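You operate a simulated robot arm through the tools that you are given. There is no shell and no other tool.

Carry out the task below with a simulated robot arm. There is one attempt and no reset: what you move stays moved.

TASK
Set both stops of the row gauge to the gauge card's marks.
Fine: yellow switch to free first, back to locked last. Where these are worked on the way, their far stop is far enough and under half their travel is too little: yellow switch.

It is judged by the outcome, as a careful person would: the job done as asked, and still so three seconds after it is handed in. It fails if anything else is knocked over, pushed out of place, dropped, spilled or broken.

THE ROBOT
A 7-joint arm with a two-finger parallel gripper, fixed in place. Base frame: the origin is at the foot of the arm, x ahead of it, y to its left, z up. Units: m, rad, N and s.
Its first joint turns from -2.897 to 2.897 rad. Payload 3.43 kg.
The TCP is the grasp point between the finger pads, 0.034 m short of the fingertips. In the tool frame z runs along the fingers and y along their closing line. Largest opening 0.128 m; finger width 0.024, thickness 0.012; the body of the gripper, 0.048 by 0.13 m, starts 0.096 m behind the TCP.
Orientation is that of the tool frame in the base frame, as a unit quaternion [x, y, z, w]. With the fingers straight down and closing along the base's y, the tool's x points along the base's -x, its y along +y and its z along -z.

THE INTERFACE
- The arm moves only by the tool send_rows. Its argument "rows" is a list of rows, each a list of 7 numbers: the shift along the tool's x, y, z in m, then the turn, a rotation vector about the tool's x, y, z in rad, then the gripper command, from -1 (fully open) to 1 (shut), values between in proportion. In form: [[dx, dy, dz, wx, wy, wz, grip], ...]. A call has 1 to 20 rows; each row is the pose to reach, as a shift and turn from the pose commanded when the call began, along the tool's axes at that moment. Each row takes 0.2 s and may step no farther than 0.05 m and 0.15 rad from the row before; otherwise, or with a gripper value out of range, the whole call is refused. A pose out of reach is approached as far as the arm can. The call stops where the force on the tool passes 40 N (or 10 N more than at its start, if that is more) or the arm is blocked; 0.2 s more then pass. The fingers move at their own pace (about 0.153 m/s each) and stop on an object; they squeeze with about 30 N. The grip force told is the motor's: it shows also when the fingers shut on nothing. Time passes only in rows, and 0.2 s behind the last, so rows that repeat a pose let the fingers close. It gives the time, the measured TCP pose, the force on the tool (base axes), the opening and the grip force at its end, in the units of the frame above (readings bear some noise), with the torque about the TCP (base axes, N m) and any sound that the robot's microphone picked up.
- Cameras (640 x 400 px; columns grow to the right, rows downward): "scene" is fixed at [0.4, 0.6498, 1.2797]; the picture's right is [0.29, 0.96, 0.00], its down [0.92, -0.28, -0.27] and it looks along [-0.26, 0.08, -0.96] (base axes); focal length 269 px, centre (320, 200). "wrist" rides on the gripper at [0.076, -0.011, -0.16] in the tool frame; the picture's right is [0.15, 0.99, 0.00], its down [-0.88, 0.13, -0.46] and it looks along [-0.45, 0.07, 0.89] (tool axes); focal length 234 px, centre (320, 200). There is no depth. A picture from a camera that has moved, and an enlarged one, comes with that camera's place and axes in the base frame and with its lens.
- snapshot(camera): a new picture of that camera. It takes no simulated time.
- inspect(camera, box): a new picture of the part [left, top, right, bottom] of that camera's present view, enlarged. It takes no simulated time.
- job_done(): hands the job in; it is judged then, once.

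Places have to be worked out from the pictures, the camera data and where the tool is seen. Open the gripper and draw the arm clear of the work before you hand the job in, unless the task says otherwise.

The tools are called after "Emit:" by a JSON object that holds its "method" and its "body". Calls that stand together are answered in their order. send_rows: Moves the arm, as the interface text tells. Its arguments: {"type":"object","properties":{"rows":{"type":"array","items":{"type":"array","items":{"type":"number"}}}},"required":["rows"]} The other tools are called the same way: snapshot (camera) takes a picture; inspect (camera, box) takes an enlarged picture of a part of a camera's view; job_done () hands the job in.

At the start:

```text
t: 0.0
ee_pos: [0.2502, 0.5129, 0.9686]
orientation: [0.0, 1.0, 0.0, 0.0]
force: [0.1, -0.4, -0.3]
wrist_torque: [0.02, -0.01, -0.05]
opening: 0.128
finger_force: 0.1
```

scene: 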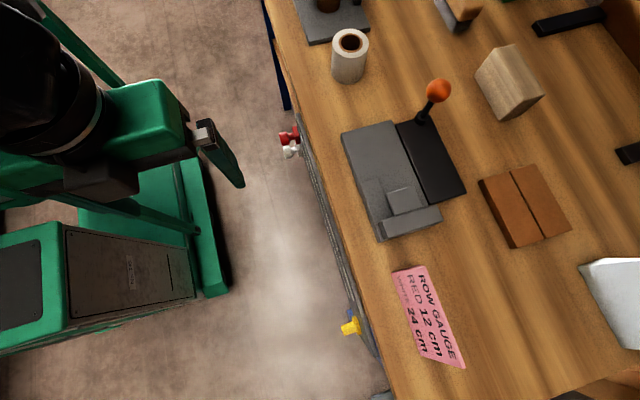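
wrist: 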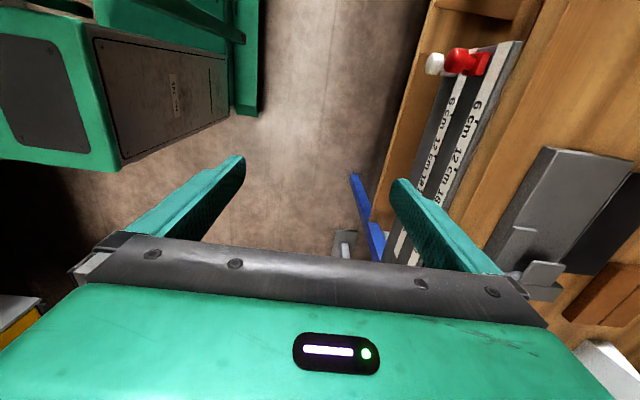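

I begin by looking closer at the gauge, the card and the yellow switch in both cameras before moving.

Emit:
{"method": "inspect", "body": {"camera": "scene", "box": [380, 250, 480, 380]}}

Emit:
{"method": "inspect", "body": {"camera": "scene", "box": [260, 100, 400, 400]}}

Emit:
{"method": "inspect", "body": {"camera": "wrist", "box": [340, 20, 540, 280]}}

```text
3.08 times, centred on (430, 315) of scene
camera zoom: at [0.4, 0.6498, 1.2797], right [0.29, 0.96, 0.0], down [0.92, -0.28, -0.27], along [-0.26, 0.08, -0.96], focal length 828 px, centre (-18, -154)
```

zoom: 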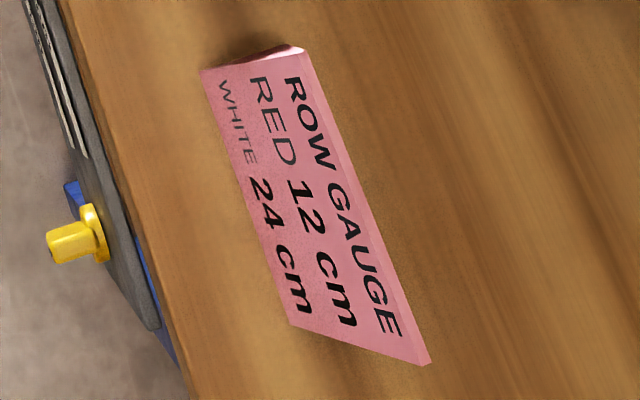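

```text
1.33 times, centred on (330, 250) of scene
camera zoom: at [0.4, 0.6498, 1.2797], right [0.29, 0.96, 0.0], down [0.92, -0.28, -0.27], along [-0.26, 0.08, -0.96], focal length 359 px, centre (307, 133)
```

zoom: 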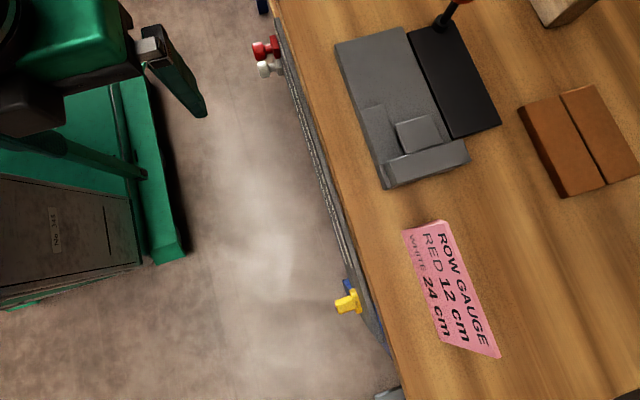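

```text
1.54 times, centred on (440, 150) of wrist
camera zoom: at [0.1743, 0.5018, 1.1287], right [-0.15, 0.99, 0.0], down [0.88, 0.13, 0.45], along [0.45, 0.07, -0.89], focal length 360 px, centre (135, 277)
```

zoom: 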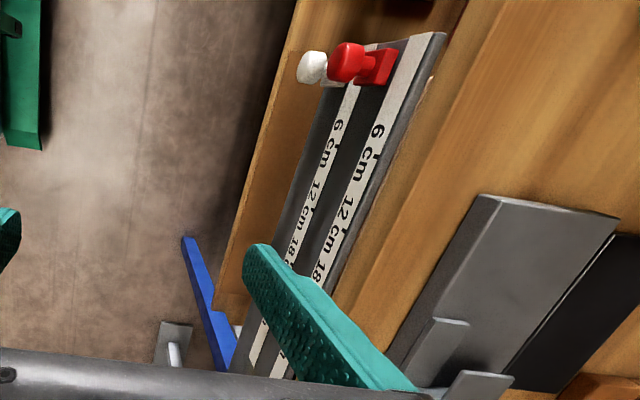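

The gauge hangs on the table's front face (facing −y), with the red and white knobs near x≈0.13, y≈0.68, z≈0.80, and the card reads RED 12 cm, WHITE 24 cm. I back off slightly and swing the tool to point along +y (closing along x) to view the gauge face on.

Emit:
{"method": "send_rows", "body": {"rows": [[-0.0033, -0.0042, 0.0066, -0.0806, 0.0806, 0.0806, -1], [-0.0067, -0.0084, 0.0132, -0.1612, 0.1612, 0.1612, -1], [-0.01, -0.0126, 0.0198, -0.2418, 0.2418, 0.2418, -1], [-0.0133, -0.0168, 0.0264, -0.3224, 0.3224, 0.3224, -1], [-0.0167, -0.021, 0.033, -0.403, 0.403, 0.403, -1], [-0.02, -0.0252, 0.0396, -0.4836, 0.4836, 0.4836, -1], [-0.0233, -0.0294, 0.0462, -0.5642, 0.5642, 0.5642, -1], [-0.0267, -0.0336, 0.0528, -0.6448, 0.6448, 0.6448, -1], [-0.03, -0.0378, 0.0594, -0.7254, 0.7254, 0.7254, -1], [-0.0333, -0.042, 0.066, -0.806, 0.806, 0.806, -1], [-0.0367, -0.0462, 0.0726, -0.8866, 0.8866, 0.8866, -1], [-0.04, -0.0504, 0.0792, -0.9672, 0.9672, 0.9672, -1], [-0.0433, -0.0546, 0.0858, -1.0478, 1.0478, 1.0478, -1], [-0.0467, -0.0588, 0.0924, -1.1284, 1.1284, 1.1284, -1], [-0.05, -0.063, 0.099, -1.2092, 1.2092, 1.2092, -1]]}}

```text
t: 3.4
ee_pos: [0.3221, 0.5068, 0.998]
orientation: [0.279, 0.603, 0.659, -0.354]
force: [-2.9, -0.4, 0.9]
wrist_torque: [-0.1, 0.03, -0.26]
opening: 0.1281
finger_force: 0.1
out of reach, approached as far as the arm can: row 11, 12, 13, 14, 15
stopped in row 15: the arm was blocked; the commanded pose is now the measured one
```

The tool already points along +y, but the roll is joint-limited on this side, so I'll roll the other way. First a look from here.

Emit:
{"method": "snapshot", "body": {"camera": "wrist"}}

Emit:
{"method": "snapshot", "body": {"camera": "scene"}}

```text
taken
camera wrist: at [0.2769, 0.3384, 1.0321], right [0.71, -0.04, 0.71], down [0.65, -0.34, -0.68], along [0.27, 0.94, -0.21], focal length 234 px, centre (320, 200)
```

wrist: 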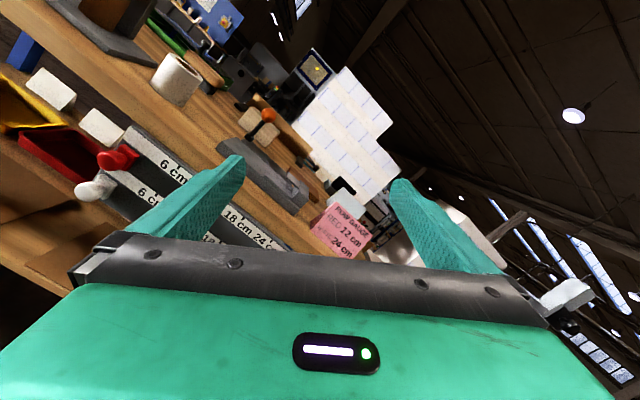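

```text
taken
```

scene: 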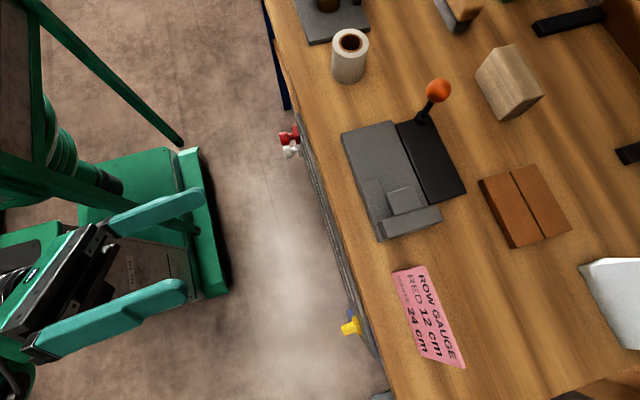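

Now I roll about the tool axis by about −2.5 rad to get the natural roll (camera below, closing along x).

Emit:
{"method": "send_rows", "body": {"rows": [[0, 0, 0, 0.0102, -0.0015, -0.1468, -1], [0, 0, 0, 0.0204, -0.0029, -0.2936, -1], [0, 0, 0, 0.0305, -0.0044, -0.4405, -1], [0, 0, 0, 0.0407, -0.0059, -0.5873, -1], [0, 0, 0, 0.0509, -0.0074, -0.7341, -1], [0, 0, 0, 0.0611, -0.0088, -0.8809, -1], [0, 0, 0, 0.0712, -0.0103, -1.0278, -1], [0, 0, 0, 0.0814, -0.0118, -1.1746, -1], [0, 0, 0, 0.0916, -0.0132, -1.3214, -1], [0, 0, 0, 0.1018, -0.0147, -1.4682, -1], [0, 0, 0, 0.1119, -0.0162, -1.6151, -1], [0, 0, 0, 0.1221, -0.0176, -1.7619, -1], [0, 0, 0, 0.1323, -0.0191, -1.9087, -1], [0, 0, 0, 0.1425, -0.0206, -2.0555, -1], [0, 0, 0, 0.1526, -0.0221, -2.2024, -1], [0, 0, 0, 0.1628, -0.0235, -2.3492, -1], [0, 0, 0, 0.173, -0.025, -2.496, -1]]}}

```text
t: 3.7
ee_pos: [0.3232, 0.5048, 1.0159]
orientation: [0.269, 0.597, 0.677, -0.337]
force: [0.6, -1.1, 0.4]
wrist_torque: [-0.03, 0.03, 0.0]
opening: 0.1278
finger_force: 0.1
stopped in row 1: the arm was blocked; the commanded pose is now the measured one
```

The arm reports being blocked; before moving more I look at the area around the robot for what could block it.

Emit:
{"method": "inspect", "body": {"camera": "scene", "box": [0, 0, 260, 400]}}

Emit:
{"method": "snapshot", "body": {"camera": "wrist"}}

```text
1.00 times, centred on (130, 200) of scene (not enlarged: the box is as wide or as high as the picture)
camera zoom: at [0.4, 0.6498, 1.2797], right [0.29, 0.96, 0.0], down [0.92, -0.28, -0.27], along [-0.26, 0.08, -0.96], focal length 269 px, centre (510, 200)
```

zoom: 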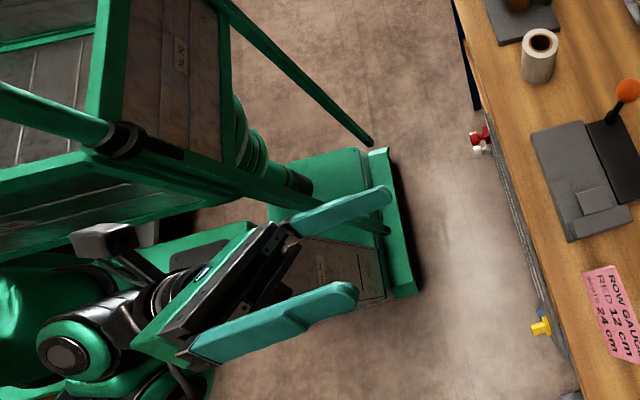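

```text
taken
camera wrist: at [0.2727, 0.3362, 1.0439], right [0.68, -0.08, 0.73], down [0.67, -0.34, -0.66], along [0.3, 0.94, -0.18], focal length 234 px, centre (320, 200)
```

wrist: 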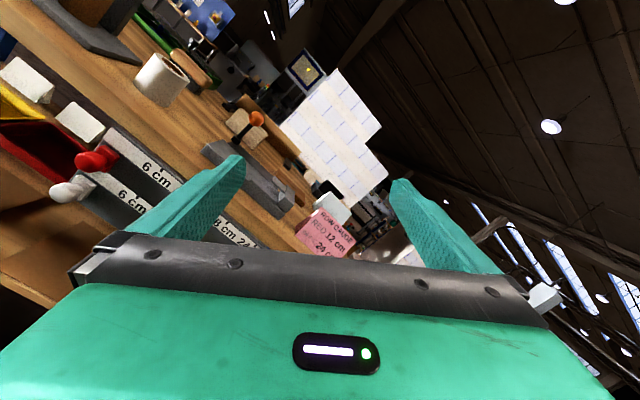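

The gripper seems stuck in a poor joint configuration, not on the table. I retrace towards the start orientation to get the joints back to a comfortable place.

Emit:
{"method": "send_rows", "body": {"rows": [[0.0008, -0.0066, 0.0001, 0.1209, -0.0602, -0.048, -1], [0.0015, -0.0132, 0.0002, 0.2418, -0.1203, -0.096, -1], [0.0023, -0.0198, 0.0003, 0.3628, -0.1805, -0.144, -1], [0.003, -0.0264, 0.0004, 0.4837, -0.2406, -0.192, -1], [0.0038, -0.033, 0.0005, 0.6046, -0.3008, -0.24, -1], [0.0046, -0.0396, 0.0006, 0.7255, -0.3609, -0.288, -1], [0.0053, -0.0462, 0.0006, 0.8465, -0.4211, -0.336, -1], [0.0061, -0.0528, 0.0007, 0.9674, -0.4812, -0.384, -1], [0.0069, -0.0594, 0.0008, 1.0883, -0.5414, -0.432, -1], [0.0076, -0.066, 0.0009, 1.2092, -0.6015, -0.48, -1], [0.0084, -0.0726, 0.001, 1.3302, -0.6617, -0.528, -1], [0.0091, -0.0792, 0.0011, 1.4511, -0.7218, -0.576, -1], [0.0099, -0.0858, 0.0012, 1.572, -0.782, -0.624, -1]]}}

```text
t: 6.5
ee_pos: [0.2513, 0.5094, 0.9702]
orientation: [0.002, 1.0, -0.001, -0.004]
force: [0.2, -0.2, -0.3]
wrist_torque: [0.02, 0.03, -0.02]
opening: 0.1278
finger_force: 0.1
```

Back at the start pose cleanly. Now I yaw by −90° about the tool axis first, which should put the roll in its natural range before pitching up.

Emit:
{"method": "send_rows", "body": {"rows": [[0, 0, 0, 0, 0, -0.1428, -1], [0, 0, 0, 0, 0, -0.2856, -1], [0, 0, 0, 0, 0, -0.4284, -1], [0, 0, 0, 0, 0, -0.5712, -1], [0, 0, 0, 0, 0, -0.714, -1], [0, 0, 0, 0, 0, -0.8568, -1], [0, 0, 0, 0, 0, -0.9996, -1], [0, 0, 0, 0, 0, -1.1424, -1], [0, 0, 0, 0, 0, -1.2852, -1], [0, 0, 0, 0, 0, -1.428, -1], [0, 0, 0, 0, 0, -1.5708, -1]]}}

```text
t: 8.9
ee_pos: [0.2518, 0.5096, 0.9696]
orientation: [-0.707, 0.707, 0.003, -0.003]
force: [0.3, 0.4, 0.5]
wrist_torque: [0.0, -0.01, 0.0]
opening: 0.1281
finger_force: 0.1
```

The yaw went cleanly. Now I pitch the tool up about its y axis so that the fingers point to +y, keeping the TCP near y≈0.53.

Emit:
{"method": "send_rows", "body": {"rows": [[-0.002, 0, 0, 0, -0.1428, 0, -1], [-0.004, 0, 0, 0, -0.2856, 0, -1], [-0.006, 0, 0, 0, -0.4284, 0, -1], [-0.008, 0, 0, 0, -0.5712, 0, -1], [-0.01, 0, 0, 0, -0.714, 0, -1], [-0.012, 0, 0, 0, -0.8568, 0, -1], [-0.014, 0, 0, 0, -0.9996, 0, -1], [-0.016, 0, 0, 0, -1.1424, 0, -1], [-0.018, 0, 0, 0, -1.2852, 0, -1], [-0.02, 0, 0, 0, -1.428, 0, -1], [-0.022, 0, 0, 0, -1.5708, 0, -1]]}}

Emit:
{"method": "snapshot", "body": {"camera": "wrist"}}

Emit:
{"method": "snapshot", "body": {"camera": "scene"}}

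```text
t: 11.3
ee_pos: [0.2739, 0.5322, 0.9691]
orientation: [-0.492, 0.508, 0.498, 0.502]
force: [-0.8, -0.5, -1.1]
wrist_torque: [0.04, 0.01, -0.1]
opening: 0.1281
finger_force: 0.2
```

```text
taken
camera wrist: at [0.2805, 0.3713, 0.8939], right [-0.99, 0.02, -0.13], down [-0.13, -0.45, 0.88], along [-0.04, 0.89, 0.45], focal length 234 px, centre (320, 200)
```

wrist: 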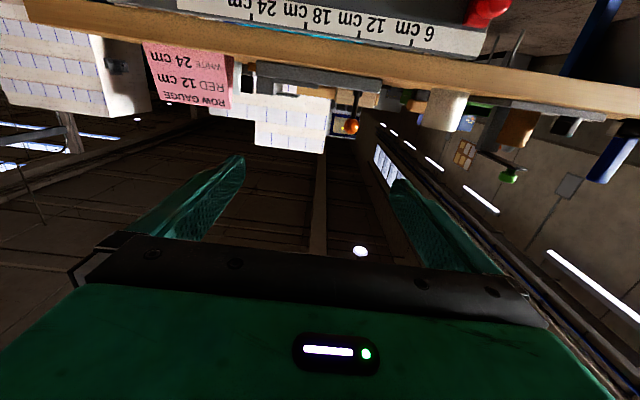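

```text
taken
```

scene: 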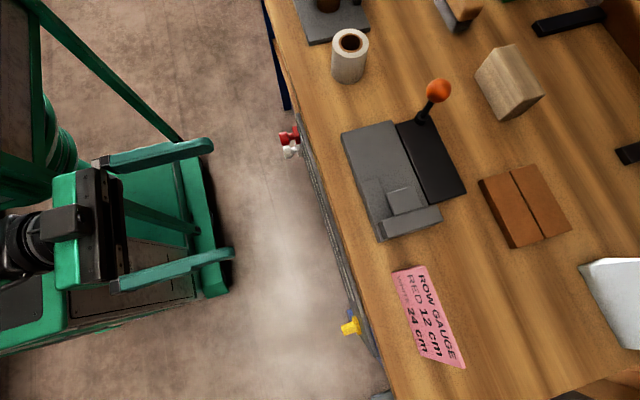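

The tool now points to +y with the camera underneath. I lower it about 0.2 m so the camera faces the gauge.

Emit:
{"method": "send_rows", "body": {"rows": [[0.025, 0, 0, 0, 0, 0, -1], [0.05, 0, 0, 0, 0, 0, -1], [0.075, 0, 0, 0, 0, 0, -1], [0.1, 0, 0, 0, 0, 0, -1], [0.125, 0, 0, 0, 0, 0, -1], [0.15, 0, 0, 0, 0, 0, -1], [0.175, 0, 0, 0, 0, 0, -1], [0.2, 0, 0, 0, 0, 0, -1]]}}

Emit:
{"method": "snapshot", "body": {"camera": "wrist"}}

Emit:
{"method": "inspect", "body": {"camera": "wrist", "box": [100, 0, 540, 260]}}

```text
t: 13.1
ee_pos: [0.2495, 0.5309, 0.7692]
orientation: [-0.498, 0.502, 0.503, 0.497]
force: [-0.5, -0.4, -0.3]
wrist_torque: [-0.04, 0.0, 0.01]
opening: 0.128
finger_force: 0.0
```

```text
taken
camera wrist: at [0.2599, 0.3717, 0.6926], right [-0.99, 0.0, -0.14], down [-0.12, -0.46, 0.88], along [-0.06, 0.89, 0.45], focal length 234 px, centre (320, 200)
```

wrist: 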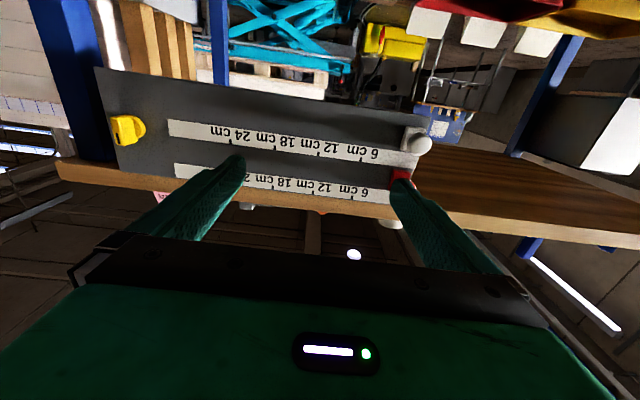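

```text
1.45 times, centred on (320, 130) of wrist
camera zoom: at [0.2599, 0.3717, 0.6926], right [-0.99, 0.0, -0.14], down [-0.12, -0.46, 0.88], along [-0.06, 0.89, 0.45], focal length 341 px, centre (320, 302)
```

zoom: 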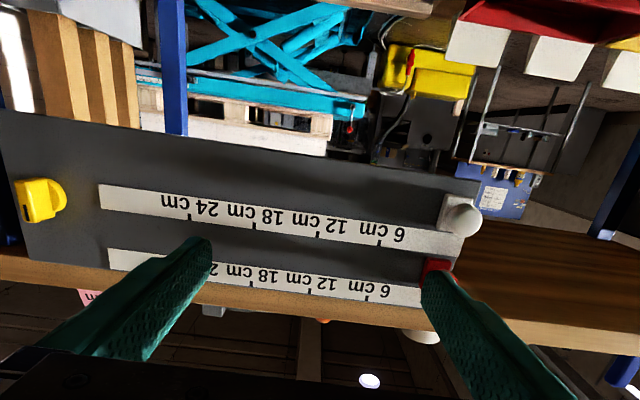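

The measured pose is accurate here, and I can see both scales (red upper, white lower) plus the yellow switch near x≈0.49, y≈0.68, z≈0.78. I slide to x≈0.48 for a close look at the switch.

Emit:
{"method": "send_rows", "body": {"rows": [[0, -0.025, 0, 0, 0, 0, -1], [0, -0.05, 0, 0, 0, 0, -1], [0, -0.075, 0, 0, 0, 0, -1], [0, -0.1, 0, 0, 0, 0, -1], [0, -0.125, 0, 0, 0, 0, -1], [0, -0.15, 0, 0, 0, 0, -1], [0, -0.175, 0, 0, 0, 0, -1], [0, -0.2, 0, 0, 0, 0, -1], [0, -0.22, 0, 0, 0, 0, -1]]}}

Emit:
{"method": "snapshot", "body": {"camera": "wrist"}}

Emit:
{"method": "inspect", "body": {"camera": "wrist", "box": [220, 70, 420, 200]}}

Emit:
{"method": "snapshot", "body": {"camera": "scene"}}

```text
t: 15.1
ee_pos: [0.4682, 0.5315, 0.7689]
orientation: [-0.498, 0.503, 0.502, 0.498]
force: [-0.6, -0.1, 0.5]
wrist_torque: [0.0, -0.03, -0.04]
opening: 0.1282
finger_force: 0.0
```

```text
taken
camera wrist: at [0.4798, 0.3712, 0.6941], right [-0.99, 0.0, -0.14], down [-0.12, -0.45, 0.88], along [-0.06, 0.89, 0.45], focal length 234 px, centre (320, 200)
```

wrist: 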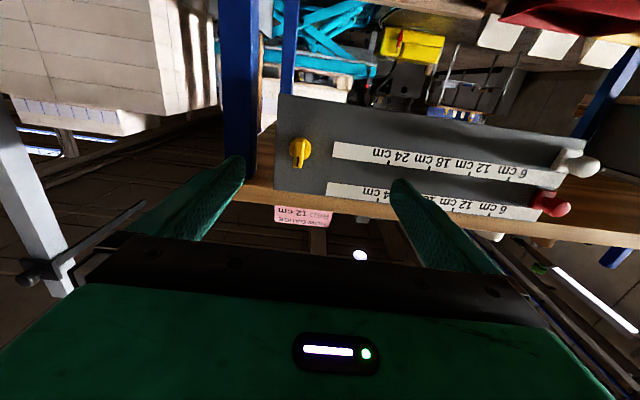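

```text
3.08 times, centred on (320, 135) of wrist
camera zoom: at [0.4798, 0.3712, 0.6941], right [-0.99, 0.0, -0.14], down [-0.12, -0.45, 0.88], along [-0.06, 0.89, 0.45], focal length 720 px, centre (320, 400)
```

zoom: 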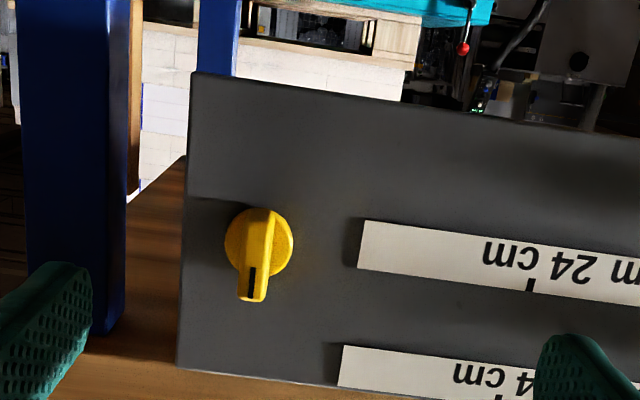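

```text
taken
```

scene: 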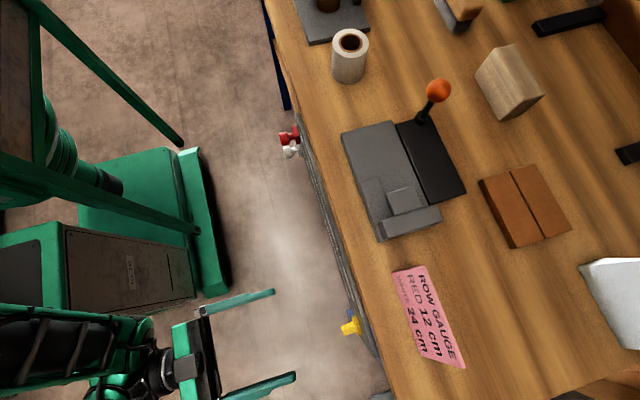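

The switch is a rotary selector: a pointer bar over a disc, pointer up (+z), axis near (0.493, ·, 0.779), bar front at about y≈0.66 and plate at y≈0.693. I narrow the fingers to about 6 cm and move closer, staying short of the bar, to look again.

Emit:
{"method": "send_rows", "body": {"rows": [[-0.003, -0.008, 0.01, 0, 0, 0, 0.06], [-0.006, -0.016, 0.025, 0, 0, 0, 0.06], [-0.01, -0.0248, 0.04, 0, 0, 0, 0.06], [-0.01, -0.0248, 0.055, 0, 0, 0, 0.06], [-0.01, -0.0248, 0.0685, 0, 0, 0, 0.06], [-0.01, -0.0248, 0.0685, 0, 0, 0, 0.06]]}}

Emit:
{"method": "snapshot", "body": {"camera": "wrist"}}

Emit:
{"method": "inspect", "body": {"camera": "wrist", "box": [230, 90, 410, 203]}}

Emit:
{"method": "inspect", "body": {"camera": "scene", "box": [270, 280, 400, 370]}}

```text
t: 16.5
ee_pos: [0.4944, 0.6004, 0.7786]
orientation: [-0.498, 0.503, 0.502, 0.497]
force: [-0.1, 0.5, 0.0]
wrist_torque: [0.0, -0.02, 0.01]
opening: 0.0599
finger_force: 0.0
```

```text
taken
camera wrist: at [0.505, 0.4401, 0.7027], right [-0.99, 0.0, -0.14], down [-0.12, -0.45, 0.88], along [-0.06, 0.89, 0.45], focal length 234 px, centre (320, 200)
```

wrist: 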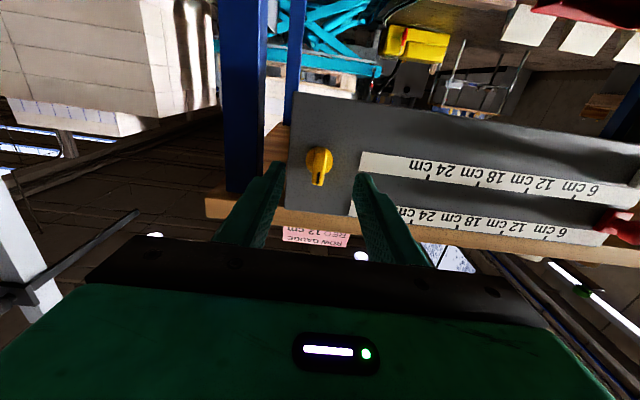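

```text
3.54 times, centred on (320, 146) of wrist
camera zoom: at [0.505, 0.4401, 0.7027], right [-0.99, 0.0, -0.14], down [-0.12, -0.45, 0.88], along [-0.06, 0.89, 0.45], focal length 829 px, centre (320, 389)
```

zoom: 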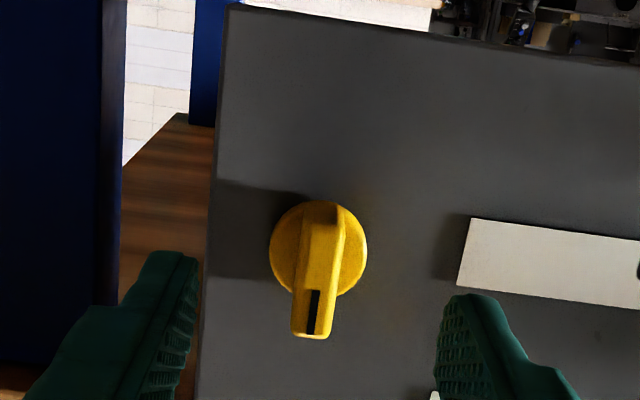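

```text
4.44 times, centred on (335, 325) of scene
camera zoom: at [0.4, 0.6498, 1.2797], right [0.29, 0.96, 0.0], down [0.92, -0.28, -0.27], along [-0.26, 0.08, -0.96], focal length 1195 px, centre (253, -356)
```

zoom: 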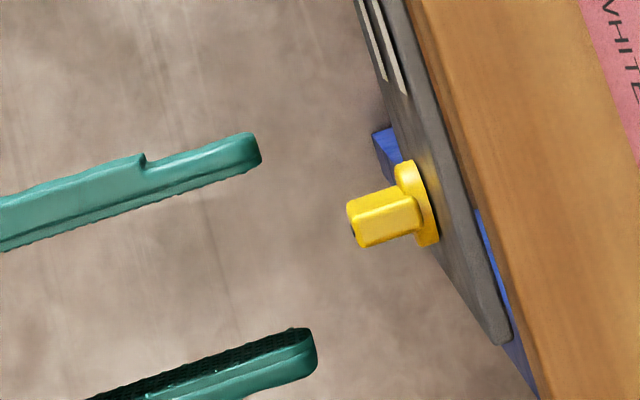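

Tool axis and knob axis line up in x (≈0.494) and the knob is about 2 mm higher than the TCP. I advance to TCP y≈0.645 (tips ≈0.679, short of the disc at ≈0.686) and close on the bar.

Emit:
{"method": "send_rows", "body": {"rows": [[-0.0015, 0, 0.015, 0, 0, 0, 0.06], [-0.0015, 0, 0.03, 0, 0, 0, 0.06], [-0.0015, 0, 0.0445, 0, 0, 0, 0.06], [-0.0015, 0, 0.0445, 0, 0, 0, 0.06]]}}

Emit:
{"method": "inspect", "body": {"camera": "scene", "box": [270, 280, 400, 370]}}

Emit:
{"method": "inspect", "body": {"camera": "wrist", "box": [230, 90, 410, 203]}}

```text
t: 17.5
ee_pos: [0.4941, 0.6443, 0.7791]
orientation: [-0.498, 0.502, 0.501, 0.499]
force: [0.4, 0.4, 0.0]
wrist_torque: [0.02, 0.01, 0.0]
opening: 0.0601
finger_force: 0.1
```

```text
4.44 times, centred on (335, 325) of scene
camera zoom: at [0.4, 0.6498, 1.2797], right [0.29, 0.96, 0.0], down [0.92, -0.28, -0.27], along [-0.26, 0.08, -0.96], focal length 1195 px, centre (253, -356)
```

zoom: 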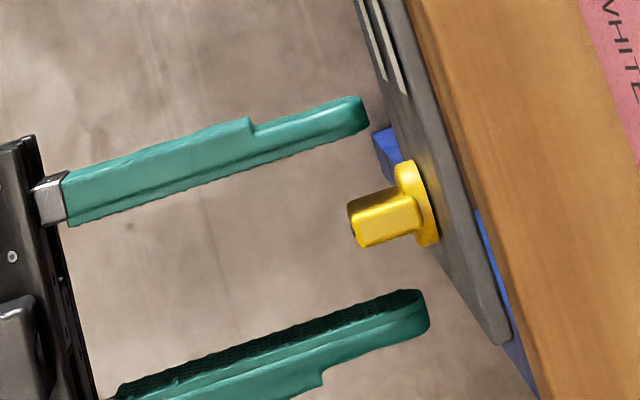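

```text
3.54 times, centred on (320, 146) of wrist
camera zoom: at [0.5043, 0.4842, 0.7037], right [-0.99, 0.0, -0.14], down [-0.12, -0.46, 0.88], along [-0.06, 0.89, 0.45], focal length 829 px, centre (320, 389)
```

zoom: 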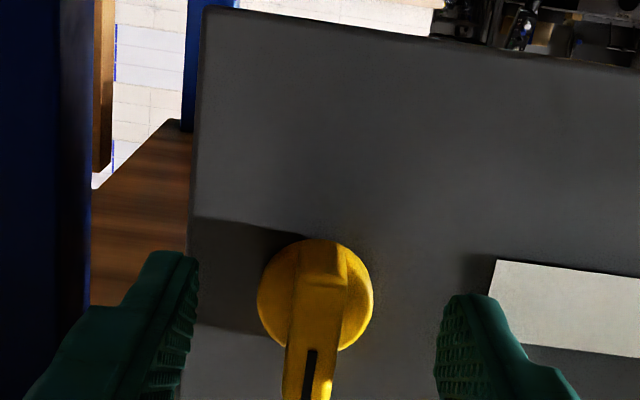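

Both views show the bar centred between the fingers. I close on it.

Emit:
{"method": "send_rows", "body": {"rows": [[0, 0, 0, 0, 0, 0, 0.5], [0, 0, 0, 0, 0, 0, 1], [0, 0, 0, 0, 0, 0, 1], [0, 0, 0, 0, 0, 0, 1]]}}

Emit:
{"method": "inspect", "body": {"camera": "scene", "box": [270, 280, 400, 370]}}

```text
t: 18.5
ee_pos: [0.4953, 0.644, 0.7789]
orientation: [-0.498, 0.503, 0.501, 0.499]
force: [12.4, 7.5, -0.4]
wrist_torque: [-0.04, 0.03, -0.03]
opening: 0.0116
finger_force: 45.3
```

```text
4.44 times, centred on (335, 325) of scene
camera zoom: at [0.4, 0.6498, 1.2797], right [0.29, 0.96, 0.0], down [0.92, -0.28, -0.27], along [-0.26, 0.08, -0.96], focal length 1195 px, centre (253, -356)
```

zoom: 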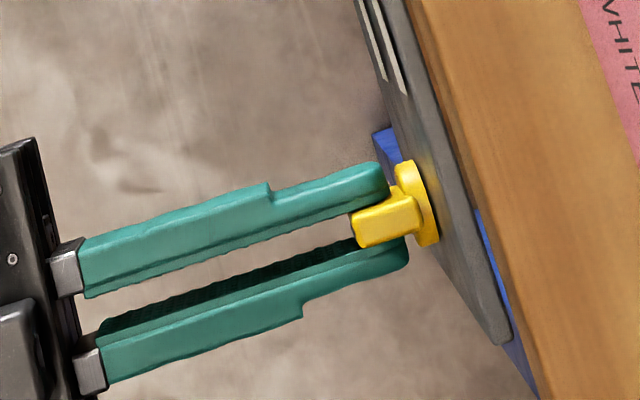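

Bar held (opening 11.6 mm). I relieve the small sideways load by 1 mm and try a small +0.15 rad turn to feel which way the switch goes.

Emit:
{"method": "send_rows", "body": {"rows": [[0, -0.0013, 0, 0, 0, 0, 1], [0, -0.0013, 0, 0, 0, 0.06, 1], [0, -0.0013, 0, 0, 0, 0.12, 1]]}}

```text
t: 19.3
ee_pos: [0.4952, 0.6442, 0.7794]
orientation: [-0.466, 0.532, 0.531, 0.467]
force: [-2.4, -10.3, 6.0]
wrist_torque: [0.56, -0.06, 0.07]
opening: 0.012
finger_force: 45.1
```

Emit:
{"method": "inspect", "body": {"camera": "scene", "box": [270, 280, 400, 370]}}

Emit:
{"method": "inspect", "body": {"camera": "wrist", "box": [230, 90, 410, 203]}}

```text
4.44 times, centred on (335, 325) of scene
camera zoom: at [0.4, 0.6498, 1.2797], right [0.29, 0.96, 0.0], down [0.92, -0.28, -0.27], along [-0.26, 0.08, -0.96], focal length 1195 px, centre (253, -356)
```

zoom: 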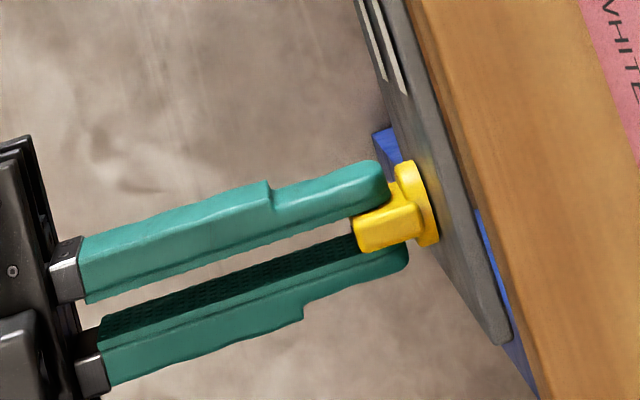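

```text
3.54 times, centred on (320, 146) of wrist
camera zoom: at [0.4964, 0.484, 0.7028], right [-1.0, 0.0, -0.02], down [-0.02, -0.46, 0.89], along [-0.01, 0.89, 0.46], focal length 829 px, centre (320, 389)
```

zoom: 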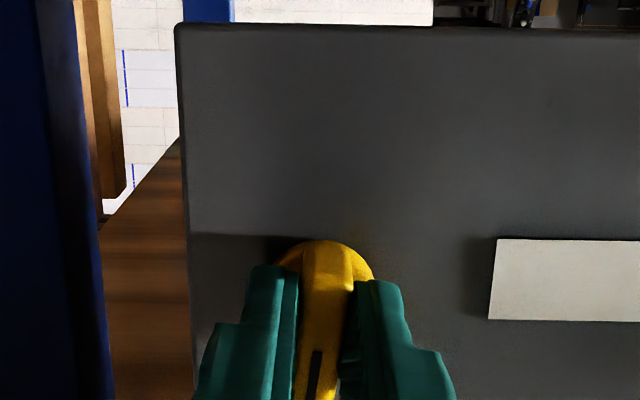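

The pointer turned along with the gripper with hardly any torque, so this direction (clockwise as seen from the front) is free. I continue in stages, watching torque.

Emit:
{"method": "send_rows", "body": {"rows": [[0, 0, 0, 0, 0, 0.1, 1], [0, 0, 0, 0, 0, 0.2, 1], [0, 0, 0, 0, 0, 0.3, 1], [0, 0, 0, 0, 0, 0.4, 1]]}}

Emit:
{"method": "inspect", "body": {"camera": "wrist", "box": [230, 90, 410, 203]}}

Emit:
{"method": "inspect", "body": {"camera": "scene", "box": [270, 280, 400, 370]}}

```text
t: 20.3
ee_pos: [0.4942, 0.6434, 0.7799]
orientation: [-0.352, 0.614, 0.613, 0.352]
force: [-10.8, -15.2, 9.7]
wrist_torque: [-0.22, -0.01, 0.61]
opening: 0.0117
finger_force: 44.7
```

```text
3.54 times, centred on (320, 146) of wrist
camera zoom: at [0.4661, 0.4841, 0.7084], right [-0.93, 0.0, 0.37], down [0.33, -0.46, 0.83], along [0.17, 0.89, 0.42], focal length 829 px, centre (320, 389)
```

zoom: 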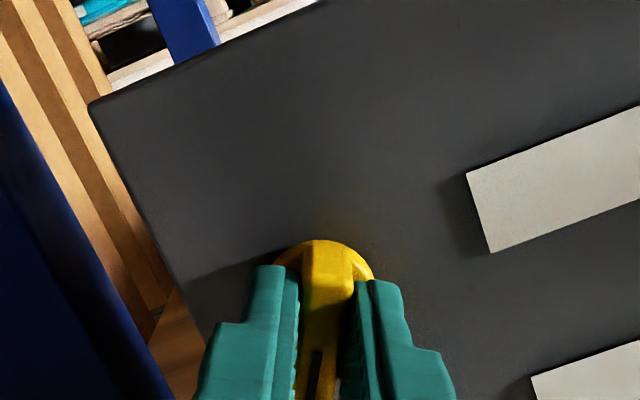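

```text
4.44 times, centred on (335, 325) of scene
camera zoom: at [0.4, 0.6498, 1.2797], right [0.29, 0.96, 0.0], down [0.92, -0.28, -0.27], along [-0.26, 0.08, -0.96], focal length 1195 px, centre (253, -356)
```

zoom: 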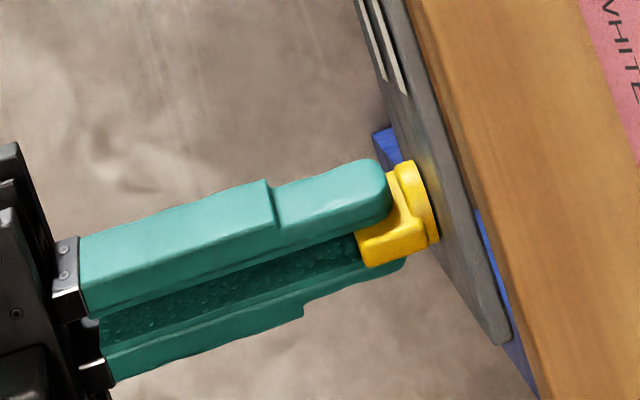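

The knob follows (about 30° so far). I continue another 0.45 rad while relieving the built-up side load by about a millimetre.

Emit:
{"method": "send_rows", "body": {"rows": [[-0.0004, 0.0014, -0.0015, 0, 0, 0.0, 1], [-0.0004, 0.0014, -0.0015, 0, 0, 0.1, 1], [-0.0004, 0.0014, -0.0015, 0, 0, 0.2, 1], [-0.0004, 0.0014, -0.0015, 0, 0, 0.3, 1], [-0.0004, 0.0014, -0.0015, 0, 0, 0.4, 1]]}}

Emit:
{"method": "inspect", "body": {"camera": "wrist", "box": [230, 90, 410, 203]}}

```text
t: 21.5
ee_pos: [0.4937, 0.6447, 0.78]
orientation: [-0.222, 0.672, 0.67, 0.223]
force: [2.0, 30.8, -5.8]
wrist_torque: [-0.19, -0.01, 0.26]
opening: 0.0118
finger_force: 45.5
```

```text
3.54 times, centred on (320, 146) of wrist
camera zoom: at [0.4404, 0.484, 0.7255], right [-0.71, 0.0, 0.71], down [0.63, -0.46, 0.63], along [0.32, 0.89, 0.32], focal length 829 px, centre (320, 389)
```

zoom: 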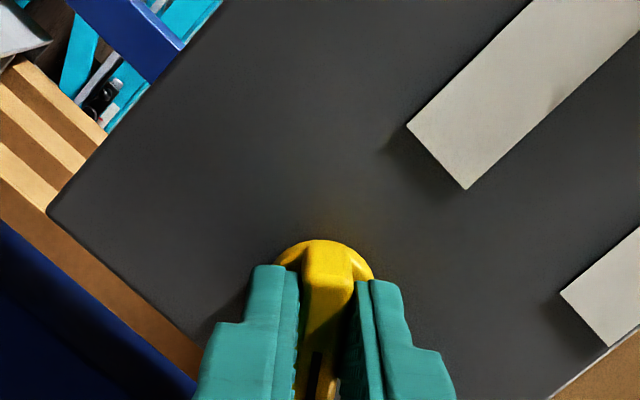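

About 53° turned, still with no stop torque. I relieve the axial pull by 1 mm and continue.

Emit:
{"method": "send_rows", "body": {"rows": [[0, 0, 0.001, 0, 0, 0.0, 1], [0, 0, 0.001, 0, 0, 0.1, 1], [0, 0, 0.001, 0, 0, 0.2, 1], [0, 0, 0.001, 0, 0, 0.3, 1]]}}

Emit:
{"method": "inspect", "body": {"camera": "wrist", "box": [230, 90, 410, 203]}}

```text
t: 22.5
ee_pos: [0.495, 0.6446, 0.78]
orientation: [-0.119, 0.697, 0.696, 0.121]
force: [-0.6, 12.2, -3.0]
wrist_torque: [0.06, 0.01, 0.33]
opening: 0.0115
finger_force: 45.2
```

```text
3.54 times, centred on (320, 146) of wrist
camera zoom: at [0.4265, 0.4841, 0.7441], right [-0.47, 0.0, 0.88], down [0.79, -0.46, 0.42], along [0.4, 0.89, 0.21], focal length 829 px, centre (320, 389)
```

zoom: 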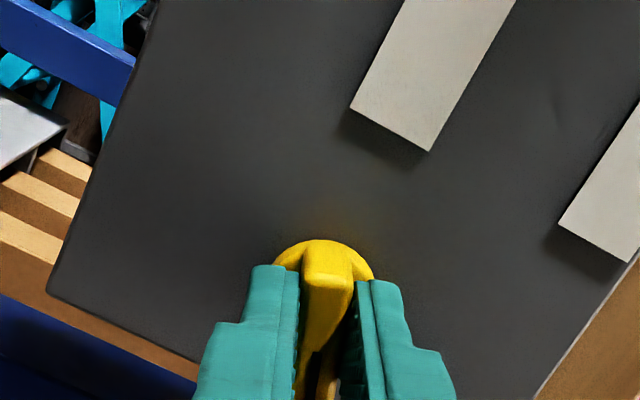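

70° turned. I continue to about 90° in small steps.

Emit:
{"method": "send_rows", "body": {"rows": [[0, 0, 0.0005, 0, 0, 0.08, 1], [0, 0, 0.0005, 0, 0, 0.16, 1], [0, 0, 0.0005, 0, 0, 0.24, 1], [0, 0, 0.0005, 0, 0, 0.32, 1]]}}

Emit:
{"method": "inspect", "body": {"camera": "wrist", "box": [230, 90, 410, 203]}}

```text
t: 23.5
ee_pos: [0.4948, 0.6446, 0.7805]
orientation: [-0.007, 0.708, 0.706, 0.008]
force: [-11.2, -14.8, -7.0]
wrist_torque: [-0.01, 0.04, -0.23]
opening: 0.012
finger_force: 45.1
```

```text
3.54 times, centred on (320, 146) of wrist
camera zoom: at [0.4185, 0.4842, 0.7675], right [-0.17, 0.0, 0.99], down [0.88, -0.46, 0.15], along [0.45, 0.89, 0.07], focal length 829 px, centre (320, 389)
```

zoom: 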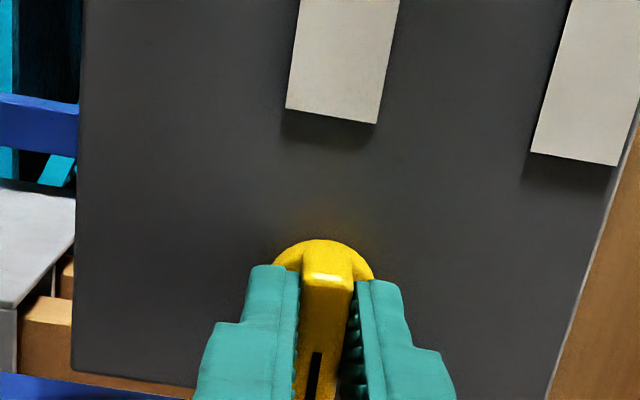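

Now at 89° and still no torque about the axis. I try a further 0.1 rad gently to see whether this is the stop.

Emit:
{"method": "send_rows", "body": {"rows": [[0, 0, -0.0005, 0, 0, 0.05, 1], [0, 0, -0.0005, 0, 0, 0.1, 1]]}}

Emit:
{"method": "inspect", "body": {"camera": "wrist", "box": [230, 90, 410, 203]}}

Emit:
{"method": "inspect", "body": {"camera": "scene", "box": [270, 280, 400, 370]}}

```text
t: 24.1
ee_pos: [0.4942, 0.6436, 0.781]
orientation: [0.028, 0.707, 0.706, -0.027]
force: [1.3, 13.0, -11.3]
wrist_torque: [0.22, -1.36, 0.07]
opening: 0.0128
finger_force: 44.7
```

```text
3.54 times, centred on (320, 146) of wrist
camera zoom: at [0.4181, 0.4841, 0.7749], right [-0.07, 0.0, 1.0], down [0.89, -0.46, 0.06], along [0.46, 0.89, 0.03], focal length 829 px, centre (320, 389)
```

zoom: 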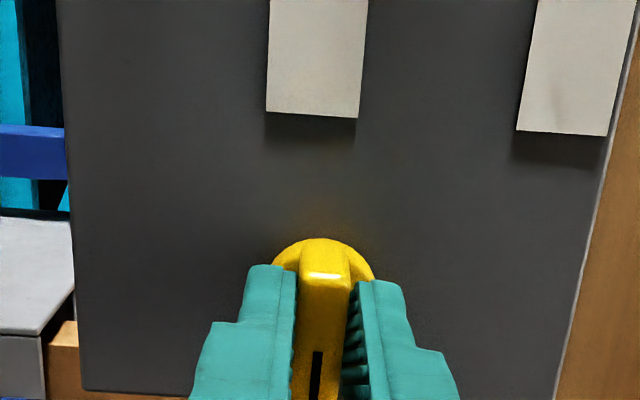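

```text
4.44 times, centred on (335, 325) of scene
camera zoom: at [0.4, 0.6498, 1.2797], right [0.29, 0.96, 0.0], down [0.92, -0.28, -0.27], along [-0.26, 0.08, -0.96], focal length 1195 px, centre (253, -356)
```

zoom: 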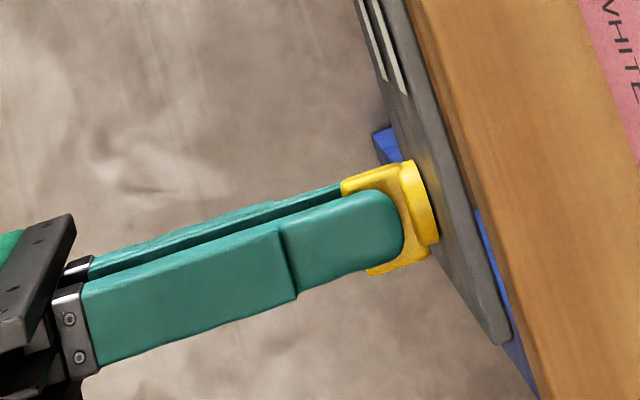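

At ~90° the torque jumps to −1.36 N·m and the fingers spread slightly: that is the far stop, so the switch is in "free". I back off the over-turn, open a little and withdraw straight back.

Emit:
{"method": "send_rows", "body": {"rows": [[0, 0, 0.0005, 0, 0, -0.06, 1], [0, 0, 0.0005, 0, 0, -0.075, 0.5], [0, 0, 0.0005, 0, 0, -0.075, 0.3], [0, 0, 0.0005, 0, 0, -0.075, 0.3], [0, 0, -0.02, 0, 0, -0.075, 0.3], [0, 0, -0.045, 0, 0, -0.075, 0.3], [0, 0, -0.075, 0, 0, -0.075, 0.3], [0, 0, -0.1, 0, 0, -0.075, 0.3]]}}

Emit:
{"method": "snapshot", "body": {"camera": "wrist"}}

Emit:
{"method": "inspect", "body": {"camera": "scene", "box": [270, 280, 400, 370]}}

```text
t: 25.9
ee_pos: [0.493, 0.5427, 0.7786]
orientation: [0.0, 0.708, 0.706, -0.001]
force: [-0.4, 0.9, 0.5]
wrist_torque: [-0.02, -0.01, 0.01]
opening: 0.0447
finger_force: 0.0
```

```text
taken
camera wrist: at [0.4166, 0.3827, 0.7684], right [-0.14, 0.0, 0.99], down [0.88, -0.45, 0.13], along [0.45, 0.89, 0.06], focal length 234 px, centre (320, 200)
```

wrist: 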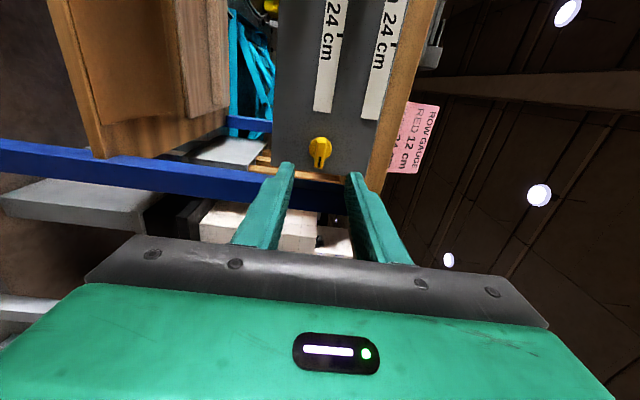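

```text
4.44 times, centred on (335, 325) of scene
camera zoom: at [0.4, 0.6498, 1.2797], right [0.29, 0.96, 0.0], down [0.92, -0.28, -0.27], along [-0.26, 0.08, -0.96], focal length 1195 px, centre (253, -356)
```

zoom: 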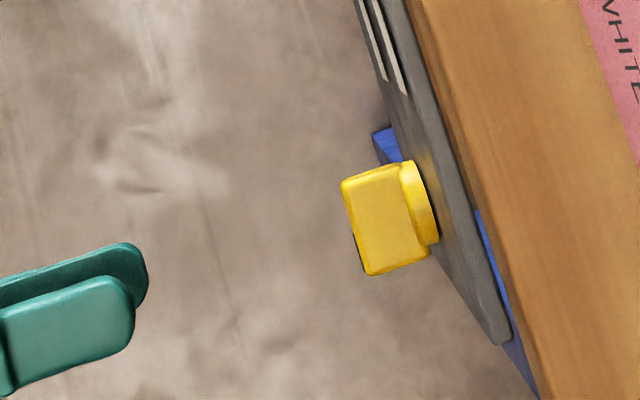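

The pointer is now fully turned (towards +x). I roll back to the closing-along-x orientation while moving to x≈0.2 in front of the two stops.

Emit:
{"method": "send_rows", "body": {"rows": [[0.0264, -0.001, -0.002, 0, 0, -0.1423, 0], [0.0527, -0.002, -0.004, 0, 0, -0.2845, 0], [0.0791, -0.003, -0.006, 0, 0, -0.4268, 0], [0.1055, -0.004, -0.008, 0, 0, -0.5691, 0], [0.1318, -0.005, -0.01, 0, 0, -0.7114, 0], [0.1582, -0.006, -0.012, 0, 0, -0.8536, 0], [0.1845, -0.007, -0.014, 0, 0, -0.9959, 0], [0.2109, -0.008, -0.016, 0, 0, -1.1382, 0], [0.2373, -0.009, -0.018, 0, 0, -1.2805, 0], [0.2636, -0.01, -0.02, 0, 0, -1.4227, 0], [0.29, -0.01, -0.022, 0, 0, -1.565, 0], [0.29, -0.01, -0.022, 0, 0, -1.565, -1]]}}

Emit:
{"method": "snapshot", "body": {"camera": "wrist"}}

Emit:
{"method": "inspect", "body": {"camera": "wrist", "box": [300, 80, 460, 180]}}

Emit:
{"method": "inspect", "body": {"camera": "scene", "box": [250, 110, 360, 180]}}

```text
t: 28.5
ee_pos: [0.2056, 0.5226, 0.7716]
orientation: [-0.498, 0.502, 0.501, 0.498]
force: [-0.2, 0.4, 0.6]
wrist_torque: [0.0, 0.01, 0.0]
opening: 0.128
finger_force: 0.0
```

```text
taken
camera wrist: at [0.2158, 0.361, 0.6957], right [-0.99, 0.0, -0.14], down [-0.12, -0.45, 0.88], along [-0.06, 0.89, 0.45], focal length 234 px, centre (320, 200)
```

wrist: 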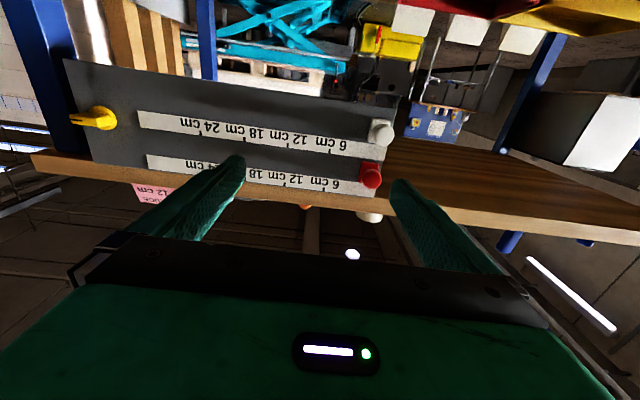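

```text
4.00 times, centred on (380, 130) of wrist
camera zoom: at [0.2158, 0.361, 0.6957], right [-0.99, 0.0, -0.14], down [-0.12, -0.45, 0.88], along [-0.06, 0.89, 0.45], focal length 937 px, centre (80, 480)
```

zoom: 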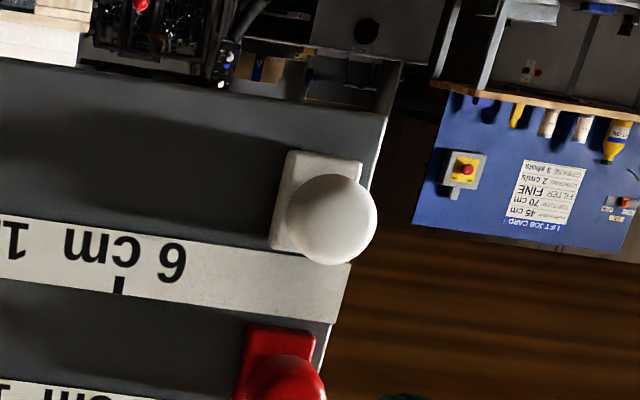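

```text
5.71 times, centred on (305, 145) of scene
camera zoom: at [0.4, 0.6498, 1.2797], right [0.29, 0.96, 0.0], down [0.92, -0.28, -0.27], along [-0.26, 0.08, -0.96], focal length 1537 px, centre (406, 514)
```

zoom: 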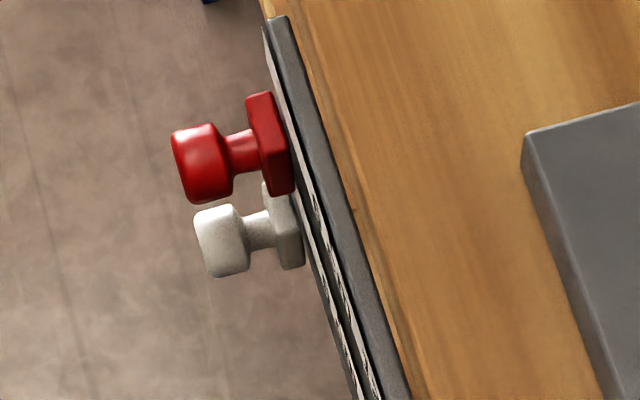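

I can see both stops: a square slider block with a mushroom knob, each beside a tape with ticks. I zoom in for block index lines and tick positions.

Emit:
{"method": "inspect", "body": {"camera": "wrist", "box": [310, 105, 420, 174]}}

Emit:
{"method": "inspect", "body": {"camera": "wrist", "box": [310, 140, 420, 209]}}

Emit:
{"method": "inspect", "body": {"camera": "wrist", "box": [130, 90, 400, 210]}}

```text
5.80 times, centred on (365, 140) of wrist
camera zoom: at [0.2158, 0.361, 0.6957], right [-0.99, 0.0, -0.14], down [-0.12, -0.45, 0.88], along [-0.06, 0.89, 0.45], focal length 1358 px, centre (59, 551)
```

zoom: 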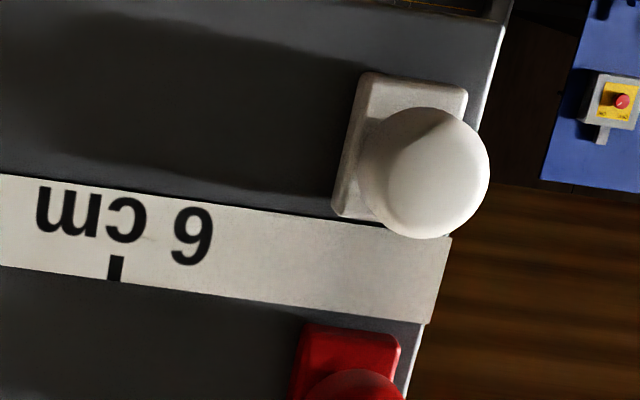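

```text
5.80 times, centred on (365, 174) of wrist
camera zoom: at [0.2158, 0.361, 0.6957], right [-0.99, 0.0, -0.14], down [-0.12, -0.45, 0.88], along [-0.06, 0.89, 0.45], focal length 1358 px, centre (59, 348)
```

zoom: 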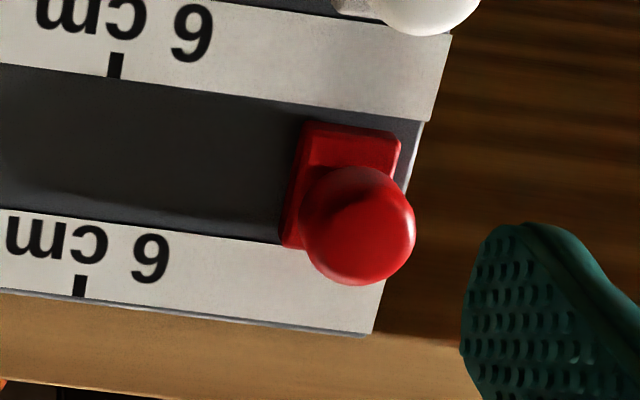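

```text
2.37 times, centred on (265, 150) of wrist
camera zoom: at [0.2158, 0.361, 0.6957], right [-0.99, 0.0, -0.14], down [-0.12, -0.45, 0.88], along [-0.06, 0.89, 0.45], focal length 555 px, centre (450, 318)
```

zoom: 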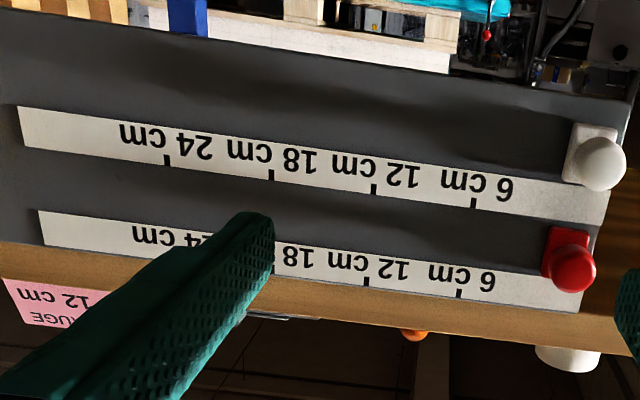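

Both ticks rows agree: 6 cm is at x≈0.1895, so 0≈0.1295, 12≈0.2495, 24≈0.3695, and both stops sit near 0 now (x≈0.130; red z≈0.803, white z≈0.744, heads at y≈0.647–0.669). I move in front of the red knob with the fingers narrowed and check alignment.

Emit:
{"method": "send_rows", "body": {"rows": [[-0.008, 0.02, 0, 0, 0, 0, -0.4], [-0.016, 0.04, 0.01, 0, 0, 0, 0.06], [-0.024, 0.06, 0.025, 0, 0, 0, 0.06], [-0.0314, 0.0751, 0.04, 0, 0, 0, 0.06], [-0.0314, 0.0751, 0.0574, 0, 0, 0, 0.06], [-0.0314, 0.0751, 0.0574, 0, 0, 0, 0.06]]}}

Emit:
{"method": "inspect", "body": {"camera": "wrist", "box": [230, 90, 410, 203]}}

Emit:
{"method": "inspect", "body": {"camera": "scene", "box": [220, 100, 350, 190]}}

```text
t: 29.9
ee_pos: [0.1317, 0.5802, 0.8021]
orientation: [-0.498, 0.502, 0.501, 0.498]
force: [0.1, 0.8, 0.9]
wrist_torque: [0.02, -0.01, 0.01]
opening: 0.0601
finger_force: 0.0
```

```text
3.54 times, centred on (320, 146) of wrist
camera zoom: at [0.1421, 0.4206, 0.7271], right [-0.99, 0.0, -0.14], down [-0.12, -0.46, 0.88], along [-0.06, 0.89, 0.45], focal length 829 px, centre (320, 389)
```

zoom: 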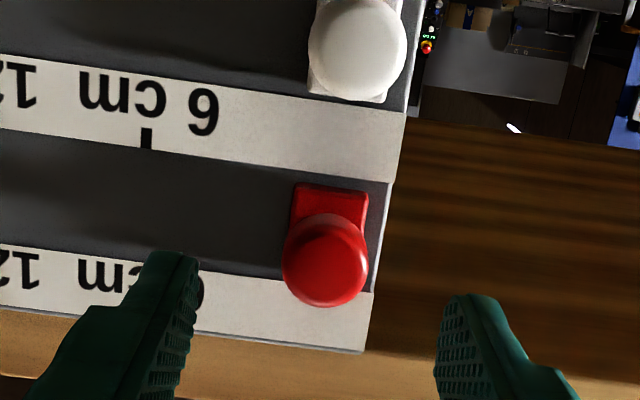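

```text
4.44 times, centred on (285, 145) of scene
camera zoom: at [0.4, 0.6498, 1.2797], right [0.29, 0.96, 0.0], down [0.92, -0.28, -0.27], along [-0.26, 0.08, -0.96], focal length 1195 px, centre (476, 444)
```

zoom: 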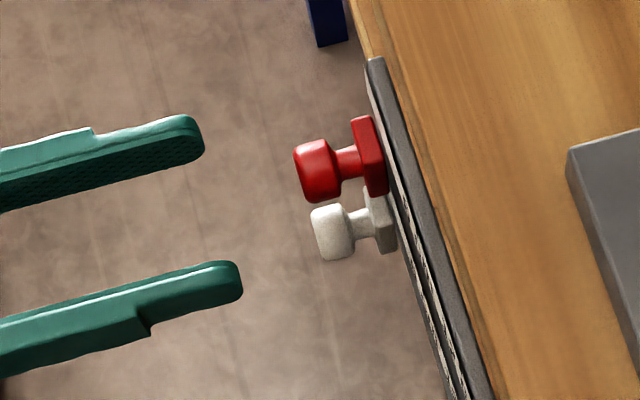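

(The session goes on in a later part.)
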